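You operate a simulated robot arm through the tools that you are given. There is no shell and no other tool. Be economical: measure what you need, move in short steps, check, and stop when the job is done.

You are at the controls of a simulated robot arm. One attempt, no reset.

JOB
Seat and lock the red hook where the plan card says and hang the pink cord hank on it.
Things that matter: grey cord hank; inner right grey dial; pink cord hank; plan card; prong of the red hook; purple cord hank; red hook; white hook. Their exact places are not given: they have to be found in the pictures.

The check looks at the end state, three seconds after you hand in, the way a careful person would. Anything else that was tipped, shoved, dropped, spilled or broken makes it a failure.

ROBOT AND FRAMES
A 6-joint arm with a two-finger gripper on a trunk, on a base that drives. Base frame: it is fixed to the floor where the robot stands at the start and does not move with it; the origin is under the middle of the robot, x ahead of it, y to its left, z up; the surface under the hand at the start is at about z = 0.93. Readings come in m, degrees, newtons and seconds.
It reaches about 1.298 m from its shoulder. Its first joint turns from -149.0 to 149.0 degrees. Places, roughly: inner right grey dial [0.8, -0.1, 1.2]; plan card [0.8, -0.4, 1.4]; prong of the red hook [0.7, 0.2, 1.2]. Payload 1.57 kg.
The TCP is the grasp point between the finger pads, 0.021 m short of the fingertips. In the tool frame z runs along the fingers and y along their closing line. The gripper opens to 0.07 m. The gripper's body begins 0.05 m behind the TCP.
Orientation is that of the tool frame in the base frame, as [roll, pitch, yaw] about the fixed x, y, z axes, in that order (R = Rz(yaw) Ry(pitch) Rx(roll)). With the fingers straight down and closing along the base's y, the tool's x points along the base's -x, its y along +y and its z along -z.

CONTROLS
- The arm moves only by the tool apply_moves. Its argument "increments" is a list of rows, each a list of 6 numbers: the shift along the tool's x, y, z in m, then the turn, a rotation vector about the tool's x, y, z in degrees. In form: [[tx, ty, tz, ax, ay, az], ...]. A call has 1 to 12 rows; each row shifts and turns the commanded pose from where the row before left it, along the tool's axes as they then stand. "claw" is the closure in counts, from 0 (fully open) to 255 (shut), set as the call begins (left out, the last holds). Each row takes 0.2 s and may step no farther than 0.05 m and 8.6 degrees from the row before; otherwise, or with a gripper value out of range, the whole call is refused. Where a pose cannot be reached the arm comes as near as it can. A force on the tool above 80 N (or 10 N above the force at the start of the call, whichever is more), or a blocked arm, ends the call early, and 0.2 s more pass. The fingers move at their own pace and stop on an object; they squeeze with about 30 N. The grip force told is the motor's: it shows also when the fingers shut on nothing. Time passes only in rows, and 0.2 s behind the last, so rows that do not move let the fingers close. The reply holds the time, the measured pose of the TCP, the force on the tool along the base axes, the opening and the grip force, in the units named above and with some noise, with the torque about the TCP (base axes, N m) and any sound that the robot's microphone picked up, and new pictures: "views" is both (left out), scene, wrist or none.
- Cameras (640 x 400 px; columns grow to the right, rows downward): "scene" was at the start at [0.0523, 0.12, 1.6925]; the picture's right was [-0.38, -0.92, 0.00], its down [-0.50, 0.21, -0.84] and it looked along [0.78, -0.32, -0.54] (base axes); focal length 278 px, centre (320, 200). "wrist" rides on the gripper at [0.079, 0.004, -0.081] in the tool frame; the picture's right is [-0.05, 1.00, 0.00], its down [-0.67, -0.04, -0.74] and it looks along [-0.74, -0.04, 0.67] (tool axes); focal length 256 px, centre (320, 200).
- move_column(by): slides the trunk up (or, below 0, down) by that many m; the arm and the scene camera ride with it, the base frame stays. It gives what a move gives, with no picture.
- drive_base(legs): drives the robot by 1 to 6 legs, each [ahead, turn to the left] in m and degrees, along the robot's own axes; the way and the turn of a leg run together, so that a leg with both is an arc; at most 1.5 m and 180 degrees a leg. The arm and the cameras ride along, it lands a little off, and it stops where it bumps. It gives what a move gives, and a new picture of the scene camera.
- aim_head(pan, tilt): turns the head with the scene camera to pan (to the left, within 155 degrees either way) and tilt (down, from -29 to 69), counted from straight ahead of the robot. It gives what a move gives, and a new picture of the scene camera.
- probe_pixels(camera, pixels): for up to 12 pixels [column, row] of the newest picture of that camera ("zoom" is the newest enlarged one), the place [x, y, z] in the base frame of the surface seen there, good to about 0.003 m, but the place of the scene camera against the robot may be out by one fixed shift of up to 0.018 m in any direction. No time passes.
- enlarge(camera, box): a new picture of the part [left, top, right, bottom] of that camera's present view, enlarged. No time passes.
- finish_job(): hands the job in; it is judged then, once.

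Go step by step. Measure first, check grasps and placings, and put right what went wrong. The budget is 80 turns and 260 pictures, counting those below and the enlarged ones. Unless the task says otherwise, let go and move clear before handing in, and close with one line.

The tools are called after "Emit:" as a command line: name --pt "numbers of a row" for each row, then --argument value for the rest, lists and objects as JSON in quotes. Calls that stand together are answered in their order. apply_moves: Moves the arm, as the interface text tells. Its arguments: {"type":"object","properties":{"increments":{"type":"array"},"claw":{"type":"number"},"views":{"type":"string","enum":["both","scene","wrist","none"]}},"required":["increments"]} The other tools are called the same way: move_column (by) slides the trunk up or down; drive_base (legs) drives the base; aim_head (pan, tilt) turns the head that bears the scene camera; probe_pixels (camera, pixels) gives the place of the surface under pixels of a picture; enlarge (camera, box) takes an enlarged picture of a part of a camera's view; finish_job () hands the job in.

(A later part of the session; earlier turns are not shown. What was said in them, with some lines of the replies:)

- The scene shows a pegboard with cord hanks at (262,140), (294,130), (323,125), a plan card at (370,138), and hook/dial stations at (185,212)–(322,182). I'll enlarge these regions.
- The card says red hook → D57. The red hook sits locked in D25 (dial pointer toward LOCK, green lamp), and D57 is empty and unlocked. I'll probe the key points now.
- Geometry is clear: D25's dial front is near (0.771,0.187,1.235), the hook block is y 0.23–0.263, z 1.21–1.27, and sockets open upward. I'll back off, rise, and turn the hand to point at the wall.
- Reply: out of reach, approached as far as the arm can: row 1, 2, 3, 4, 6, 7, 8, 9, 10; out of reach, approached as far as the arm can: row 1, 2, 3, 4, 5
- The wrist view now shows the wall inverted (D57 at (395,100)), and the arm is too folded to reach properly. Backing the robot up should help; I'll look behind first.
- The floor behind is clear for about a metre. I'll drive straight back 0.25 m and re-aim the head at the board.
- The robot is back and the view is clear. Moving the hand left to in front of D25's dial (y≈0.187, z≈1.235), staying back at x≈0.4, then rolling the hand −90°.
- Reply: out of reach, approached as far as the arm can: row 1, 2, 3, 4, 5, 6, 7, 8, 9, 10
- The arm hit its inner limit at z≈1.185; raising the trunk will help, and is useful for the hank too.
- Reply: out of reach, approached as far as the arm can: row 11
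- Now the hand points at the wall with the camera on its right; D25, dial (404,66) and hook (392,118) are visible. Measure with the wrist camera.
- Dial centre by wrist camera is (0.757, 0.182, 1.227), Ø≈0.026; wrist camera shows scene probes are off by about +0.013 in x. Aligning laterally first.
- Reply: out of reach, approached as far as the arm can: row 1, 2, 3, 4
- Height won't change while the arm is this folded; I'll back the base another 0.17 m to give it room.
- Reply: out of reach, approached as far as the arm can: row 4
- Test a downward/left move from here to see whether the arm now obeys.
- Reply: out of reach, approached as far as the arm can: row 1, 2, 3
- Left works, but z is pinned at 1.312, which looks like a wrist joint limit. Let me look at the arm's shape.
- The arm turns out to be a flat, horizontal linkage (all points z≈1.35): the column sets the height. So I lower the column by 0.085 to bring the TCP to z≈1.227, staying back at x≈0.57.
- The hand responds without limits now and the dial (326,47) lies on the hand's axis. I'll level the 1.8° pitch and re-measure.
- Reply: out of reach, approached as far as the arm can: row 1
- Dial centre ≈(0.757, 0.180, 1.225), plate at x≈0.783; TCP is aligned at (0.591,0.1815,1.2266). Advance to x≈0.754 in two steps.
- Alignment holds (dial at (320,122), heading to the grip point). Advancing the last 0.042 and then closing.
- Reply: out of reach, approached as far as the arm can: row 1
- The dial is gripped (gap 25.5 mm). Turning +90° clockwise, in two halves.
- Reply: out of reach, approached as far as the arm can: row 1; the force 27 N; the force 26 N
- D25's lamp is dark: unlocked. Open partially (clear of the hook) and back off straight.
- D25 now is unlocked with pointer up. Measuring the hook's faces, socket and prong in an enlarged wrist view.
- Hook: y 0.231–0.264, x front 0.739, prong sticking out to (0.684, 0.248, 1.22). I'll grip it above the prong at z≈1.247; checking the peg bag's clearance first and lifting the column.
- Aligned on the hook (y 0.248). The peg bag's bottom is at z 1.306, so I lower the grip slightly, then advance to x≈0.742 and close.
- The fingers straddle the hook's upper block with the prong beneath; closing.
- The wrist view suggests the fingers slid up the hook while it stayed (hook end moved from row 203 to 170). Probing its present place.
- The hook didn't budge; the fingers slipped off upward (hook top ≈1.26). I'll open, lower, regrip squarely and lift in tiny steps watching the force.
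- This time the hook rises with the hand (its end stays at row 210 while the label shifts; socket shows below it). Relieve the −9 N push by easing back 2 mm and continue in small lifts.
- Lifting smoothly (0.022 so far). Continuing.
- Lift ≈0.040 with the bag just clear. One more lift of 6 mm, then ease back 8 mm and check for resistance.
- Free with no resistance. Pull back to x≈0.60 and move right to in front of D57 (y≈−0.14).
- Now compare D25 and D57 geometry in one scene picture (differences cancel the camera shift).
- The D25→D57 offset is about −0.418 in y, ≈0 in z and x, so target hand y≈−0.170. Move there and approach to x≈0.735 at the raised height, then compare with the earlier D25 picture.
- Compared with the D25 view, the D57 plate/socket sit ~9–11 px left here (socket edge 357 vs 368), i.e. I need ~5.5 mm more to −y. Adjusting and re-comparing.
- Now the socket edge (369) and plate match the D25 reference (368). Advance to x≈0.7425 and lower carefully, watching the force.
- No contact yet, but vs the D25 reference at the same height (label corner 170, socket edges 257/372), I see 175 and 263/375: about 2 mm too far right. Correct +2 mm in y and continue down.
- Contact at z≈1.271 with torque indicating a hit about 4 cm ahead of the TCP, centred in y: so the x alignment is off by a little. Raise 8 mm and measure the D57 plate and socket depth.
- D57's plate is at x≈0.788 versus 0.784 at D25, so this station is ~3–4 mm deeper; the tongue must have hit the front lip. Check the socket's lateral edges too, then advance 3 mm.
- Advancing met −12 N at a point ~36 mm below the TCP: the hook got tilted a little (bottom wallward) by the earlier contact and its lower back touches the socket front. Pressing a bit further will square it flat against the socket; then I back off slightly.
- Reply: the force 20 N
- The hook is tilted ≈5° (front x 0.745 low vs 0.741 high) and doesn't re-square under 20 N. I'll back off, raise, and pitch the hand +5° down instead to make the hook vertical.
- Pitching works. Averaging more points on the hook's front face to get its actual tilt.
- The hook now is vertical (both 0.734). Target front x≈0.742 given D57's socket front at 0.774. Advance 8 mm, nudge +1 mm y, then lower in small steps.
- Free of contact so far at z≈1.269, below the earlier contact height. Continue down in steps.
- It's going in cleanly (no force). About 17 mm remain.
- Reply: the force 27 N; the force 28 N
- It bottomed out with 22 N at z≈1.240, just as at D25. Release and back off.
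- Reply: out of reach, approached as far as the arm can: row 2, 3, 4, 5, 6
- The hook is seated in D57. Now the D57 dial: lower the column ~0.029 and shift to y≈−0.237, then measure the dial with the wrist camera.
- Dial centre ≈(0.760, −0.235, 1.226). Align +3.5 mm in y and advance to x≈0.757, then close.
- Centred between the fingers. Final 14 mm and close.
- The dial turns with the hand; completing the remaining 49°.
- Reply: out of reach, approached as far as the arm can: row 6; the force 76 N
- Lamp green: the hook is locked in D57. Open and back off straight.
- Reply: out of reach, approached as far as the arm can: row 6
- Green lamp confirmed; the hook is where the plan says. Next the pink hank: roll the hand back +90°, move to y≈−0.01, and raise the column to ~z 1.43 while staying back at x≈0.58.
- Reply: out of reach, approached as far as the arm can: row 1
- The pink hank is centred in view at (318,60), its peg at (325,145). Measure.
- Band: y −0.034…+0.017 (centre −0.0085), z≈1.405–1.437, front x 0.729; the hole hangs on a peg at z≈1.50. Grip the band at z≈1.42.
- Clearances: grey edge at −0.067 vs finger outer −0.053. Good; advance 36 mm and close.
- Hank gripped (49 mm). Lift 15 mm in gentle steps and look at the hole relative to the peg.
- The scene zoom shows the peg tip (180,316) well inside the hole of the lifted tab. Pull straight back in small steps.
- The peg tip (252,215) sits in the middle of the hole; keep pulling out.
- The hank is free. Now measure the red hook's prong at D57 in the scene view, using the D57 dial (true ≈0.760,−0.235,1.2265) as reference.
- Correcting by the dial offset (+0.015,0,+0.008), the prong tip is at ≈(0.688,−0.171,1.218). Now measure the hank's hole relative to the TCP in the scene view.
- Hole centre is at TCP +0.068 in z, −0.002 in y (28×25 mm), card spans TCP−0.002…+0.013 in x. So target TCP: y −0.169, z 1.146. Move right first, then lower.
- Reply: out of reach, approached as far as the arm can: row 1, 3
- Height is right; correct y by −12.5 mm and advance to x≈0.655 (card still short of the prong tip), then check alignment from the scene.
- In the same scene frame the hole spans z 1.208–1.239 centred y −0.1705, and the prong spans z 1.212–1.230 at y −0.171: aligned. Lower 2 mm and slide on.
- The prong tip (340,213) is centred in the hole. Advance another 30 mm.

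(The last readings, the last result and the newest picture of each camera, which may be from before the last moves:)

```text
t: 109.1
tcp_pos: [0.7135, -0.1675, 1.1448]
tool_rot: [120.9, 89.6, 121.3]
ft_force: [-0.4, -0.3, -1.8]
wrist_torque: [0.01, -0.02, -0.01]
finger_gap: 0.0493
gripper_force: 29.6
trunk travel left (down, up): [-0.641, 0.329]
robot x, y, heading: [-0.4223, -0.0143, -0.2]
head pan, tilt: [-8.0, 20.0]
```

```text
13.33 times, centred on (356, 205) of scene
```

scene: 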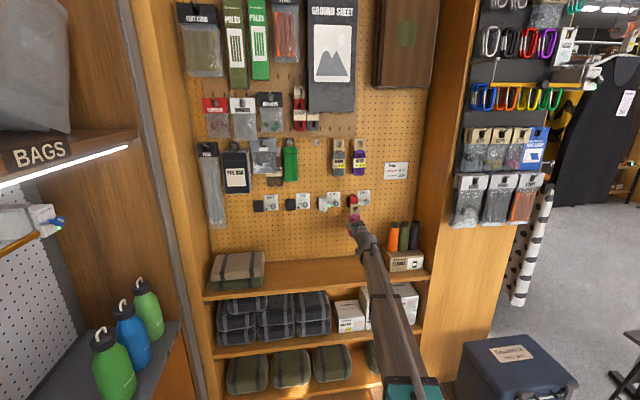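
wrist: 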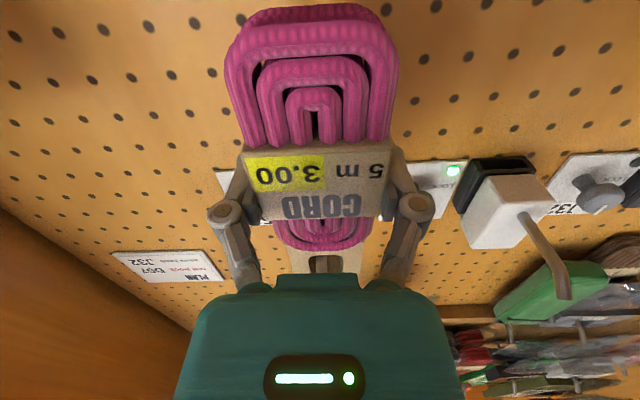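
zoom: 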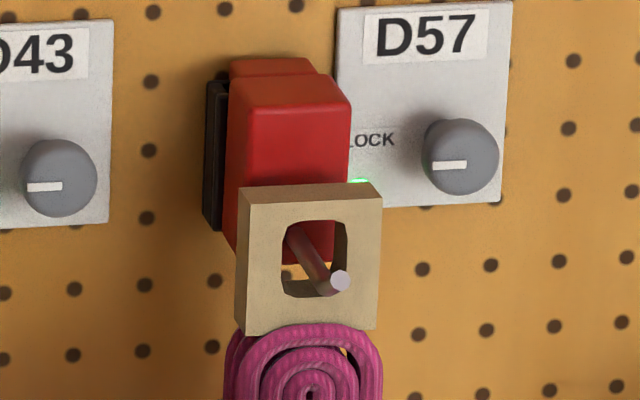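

The prong passes through the hole. Lower until the card's upper edge rests on the prong (~15 mm).

Emit:
move_column --by -0.007

Emit:
move_column --by -0.004

Emit:
move_column --by -0.003

```text
t: 109.6
tcp_pos: [0.7137, -0.1669, 1.1378]
tool_rot: [119.6, 89.6, 120.0]
ft_force: [-0.4, 0.2, -1.4]
wrist_torque: [0.03, 0.0, -0.01]
finger_gap: 0.0488
gripper_force: 29.9
trunk travel left (down, up): [-0.634, 0.336]
robot x, y, heading: [-0.4187, -0.0136, -0.2]
head pan, tilt: [-8.0, 20.0]
```

```text
t: 110.2
tcp_pos: [0.7138, -0.1667, 1.1327]
tool_rot: [119.7, 89.7, 120.3]
ft_force: [0.3, 0.0, -0.5]
wrist_torque: [-0.03, 0.01, 0.01]
finger_gap: 0.0493
gripper_force: 29.3
trunk travel left (down, up): [-0.63, 0.34]
robot x, y, heading: [-0.4226, -0.0175, 0.1]
head pan, tilt: [-8.0, 20.0]
```

```text
t: 110.7
tcp_pos: [0.7134, -0.1664, 1.1305]
tool_rot: [120.1, 89.7, 120.6]
ft_force: [-0.5, 0.0, 0.1]
wrist_torque: [0.01, -0.03, 0.0]
finger_gap: 0.0492
gripper_force: 30.4
trunk travel left (down, up): [-0.627, 0.343]
robot x, y, heading: [-0.4224, -0.0162, 0.0]
head pan, tilt: [-8.0, 20.0]
```

No contact yet; continue by 2 mm steps.

Emit:
move_column --by -0.002

Emit:
move_column --by -0.002

Emit:
move_column --by -0.002

Emit:
enlarge --camera "scene" --box '[336, 190, 376, 220]'

```text
t: 111.2
tcp_pos: [0.7137, -0.1678, 1.1294]
tool_rot: [117.0, 89.6, 117.4]
ft_force: [1.7, 0.0, 4.3]
wrist_torque: [0.01, 0.08, 0.02]
finger_gap: 0.0489
gripper_force: 29.9
trunk travel left (down, up): [-0.625, 0.345]
robot x, y, heading: [-0.4216, -0.012, -0.1]
head pan, tilt: [-8.0, 20.0]
```

```text
t: 111.7
tcp_pos: [0.712, -0.1666, 1.1308]
tool_rot: [105.2, 89.6, 105.7]
ft_force: [10.0, -0.8, 21.4]
wrist_torque: [0.09, 0.52, 0.0]
finger_gap: 0.0494
gripper_force: 30.2
trunk travel left (down, up): [-0.623, 0.347]
robot x, y, heading: [-0.4263, -0.0134, -0.1]
head pan, tilt: [-8.0, 20.0]
```

```text
t: 112.2
tcp_pos: [0.7101, -0.1669, 1.1286]
tool_rot: [93.5, 89.7, 94.0]
ft_force: [5.7, -1.9, 29.8]
wrist_torque: [0.0, 0.04, -0.01]
finger_gap: 0.0491
gripper_force: 29.7
trunk travel left (down, up): [-0.621, 0.349]
robot x, y, heading: [-0.4258, -0.0193, -0.2]
head pan, tilt: [-8.0, 20.0]
```

```text
13.33 times, centred on (356, 205) of scene
```

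zoom: 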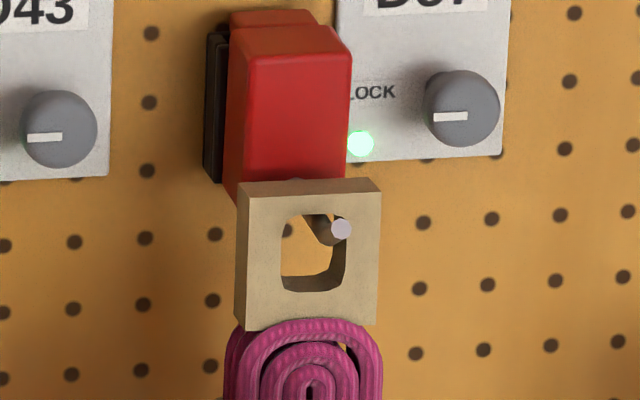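

The upper edge of the hole now rests on the prong (30 N). Ease up 3 mm to relax, then open.

Emit:
move_column --by 0.003

Emit:
apply_moves --pt "0 0 0 0 0 0" --pt "0 0 0 0 0 0" --pt "0 0 0 0 0 0" --pt "0 0 0 0 0 0" --pt "0 0 0 0 0 0" --claw 0 --views "both"

Emit:
enlarge --camera "scene" --box '[336, 190, 376, 220]'

```text
t: 112.8
tcp_pos: [0.7128, -0.1675, 1.1288]
tool_rot: [116.3, 89.7, 116.7]
ft_force: [-3.0, 0.7, 5.7]
wrist_torque: [-0.03, -0.31, -0.06]
finger_gap: 0.049
gripper_force: 29.7
trunk travel left (down, up): [-0.624, 0.346]
robot x, y, heading: [-0.4199, -0.0127, -0.3]
head pan, tilt: [-8.0, 20.0]
```

```text
t: 114.0
tcp_pos: [0.7133, -0.1672, 1.129]
tool_rot: [120.0, 89.5, 120.4]
ft_force: [0.5, -0.5, 0.6]
wrist_torque: [0.03, 0.01, 0.01]
finger_gap: 0.0698
gripper_force: 0.0
trunk travel left (down, up): [-0.624, 0.346]
robot x, y, heading: [-0.423, -0.0143, -0.2]
head pan, tilt: [-8.0, 20.0]
```

scene: 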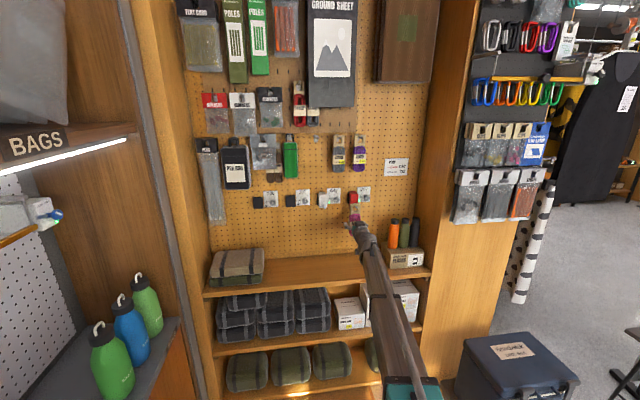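
wrist: 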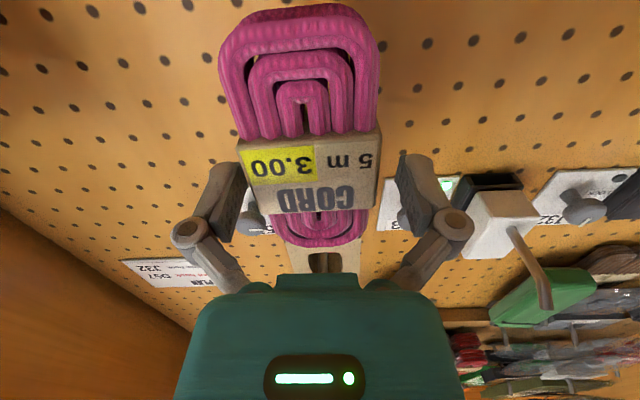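

```text
13.33 times, centred on (356, 205) of scene
```

zoom: 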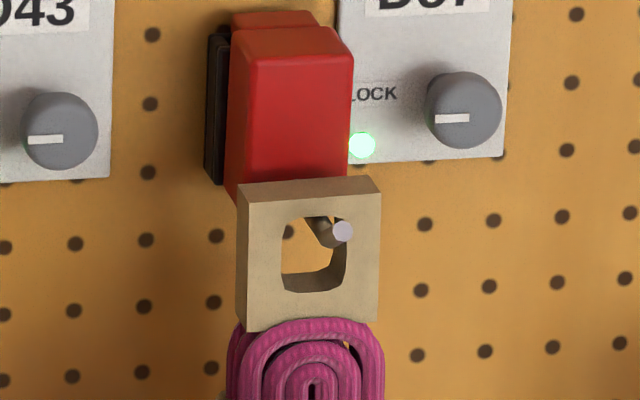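

The hank hangs freely on the prong. It sits slightly to the left (−y) between the fingers, so shift 4 mm that way, then back off straight.

Emit:
apply_moves --pt "0 -0.004 0 0 0 0" --pt "0 0 -0.01 0 0 0" --pt "0 0 -0.02 0 0 0" --pt "0 0 -0.03 0 0 0" --pt "0 0 -0.04 0 0 0" --pt "0 0 -0.04 0 0 0" --pt "0 0 0 0 0 0" --pt "0 0 0 0 0 0" --views "both"

Emit:
enlarge --camera "scene" --box '[250, 130, 390, 240]'

Emit:
enlarge --camera "scene" --box '[331, 185, 381, 235]'

```text
t: 115.8
tcp_pos: [0.5741, -0.1727, 1.1274]
tool_rot: [115.7, 89.6, 116.3]
ft_force: [-0.3, 0.6, 0.3]
wrist_torque: [0.04, 0.01, -0.01]
finger_gap: 0.0698
gripper_force: 0.2
trunk travel left (down, up): [-0.624, 0.346]
robot x, y, heading: [-0.4229, -0.0158, -0.1]
head pan, tilt: [-8.0, 20.0]
```

scene: 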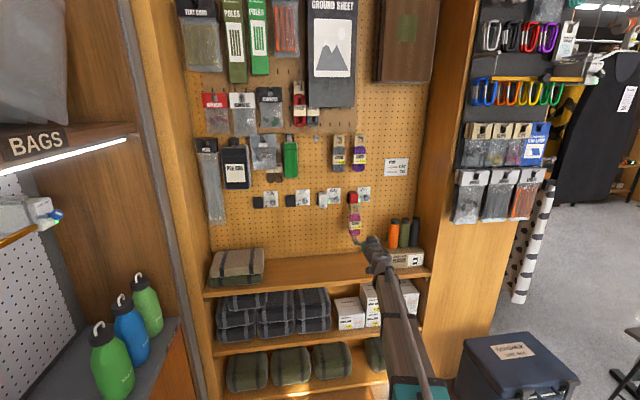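
wrist: 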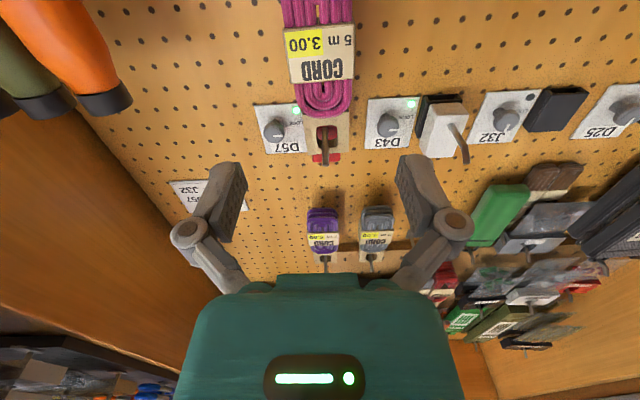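

```text
3.64 times, centred on (320, 185) of scene
```

zoom: 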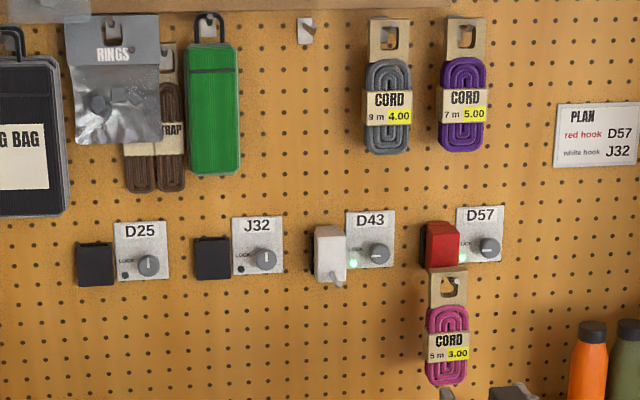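

```text
8.00 times, centred on (356, 210) of scene
```

zoom: 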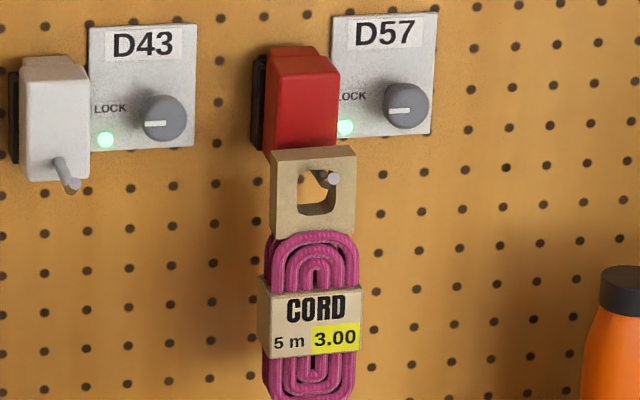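

The pictures show the red hook seated in D57 with its lamp green and dial at LOCK. The pink hank hangs on its prong, everything else is undisturbed, and the hand is clear. Handing in.

Emit:
finish_job

```text
The job is handed in.
```

The red hook is seated and locked in D57, as the plan card says, and the pink cord hank hangs on its prong; in the final pictures nothing else looks disturbed.
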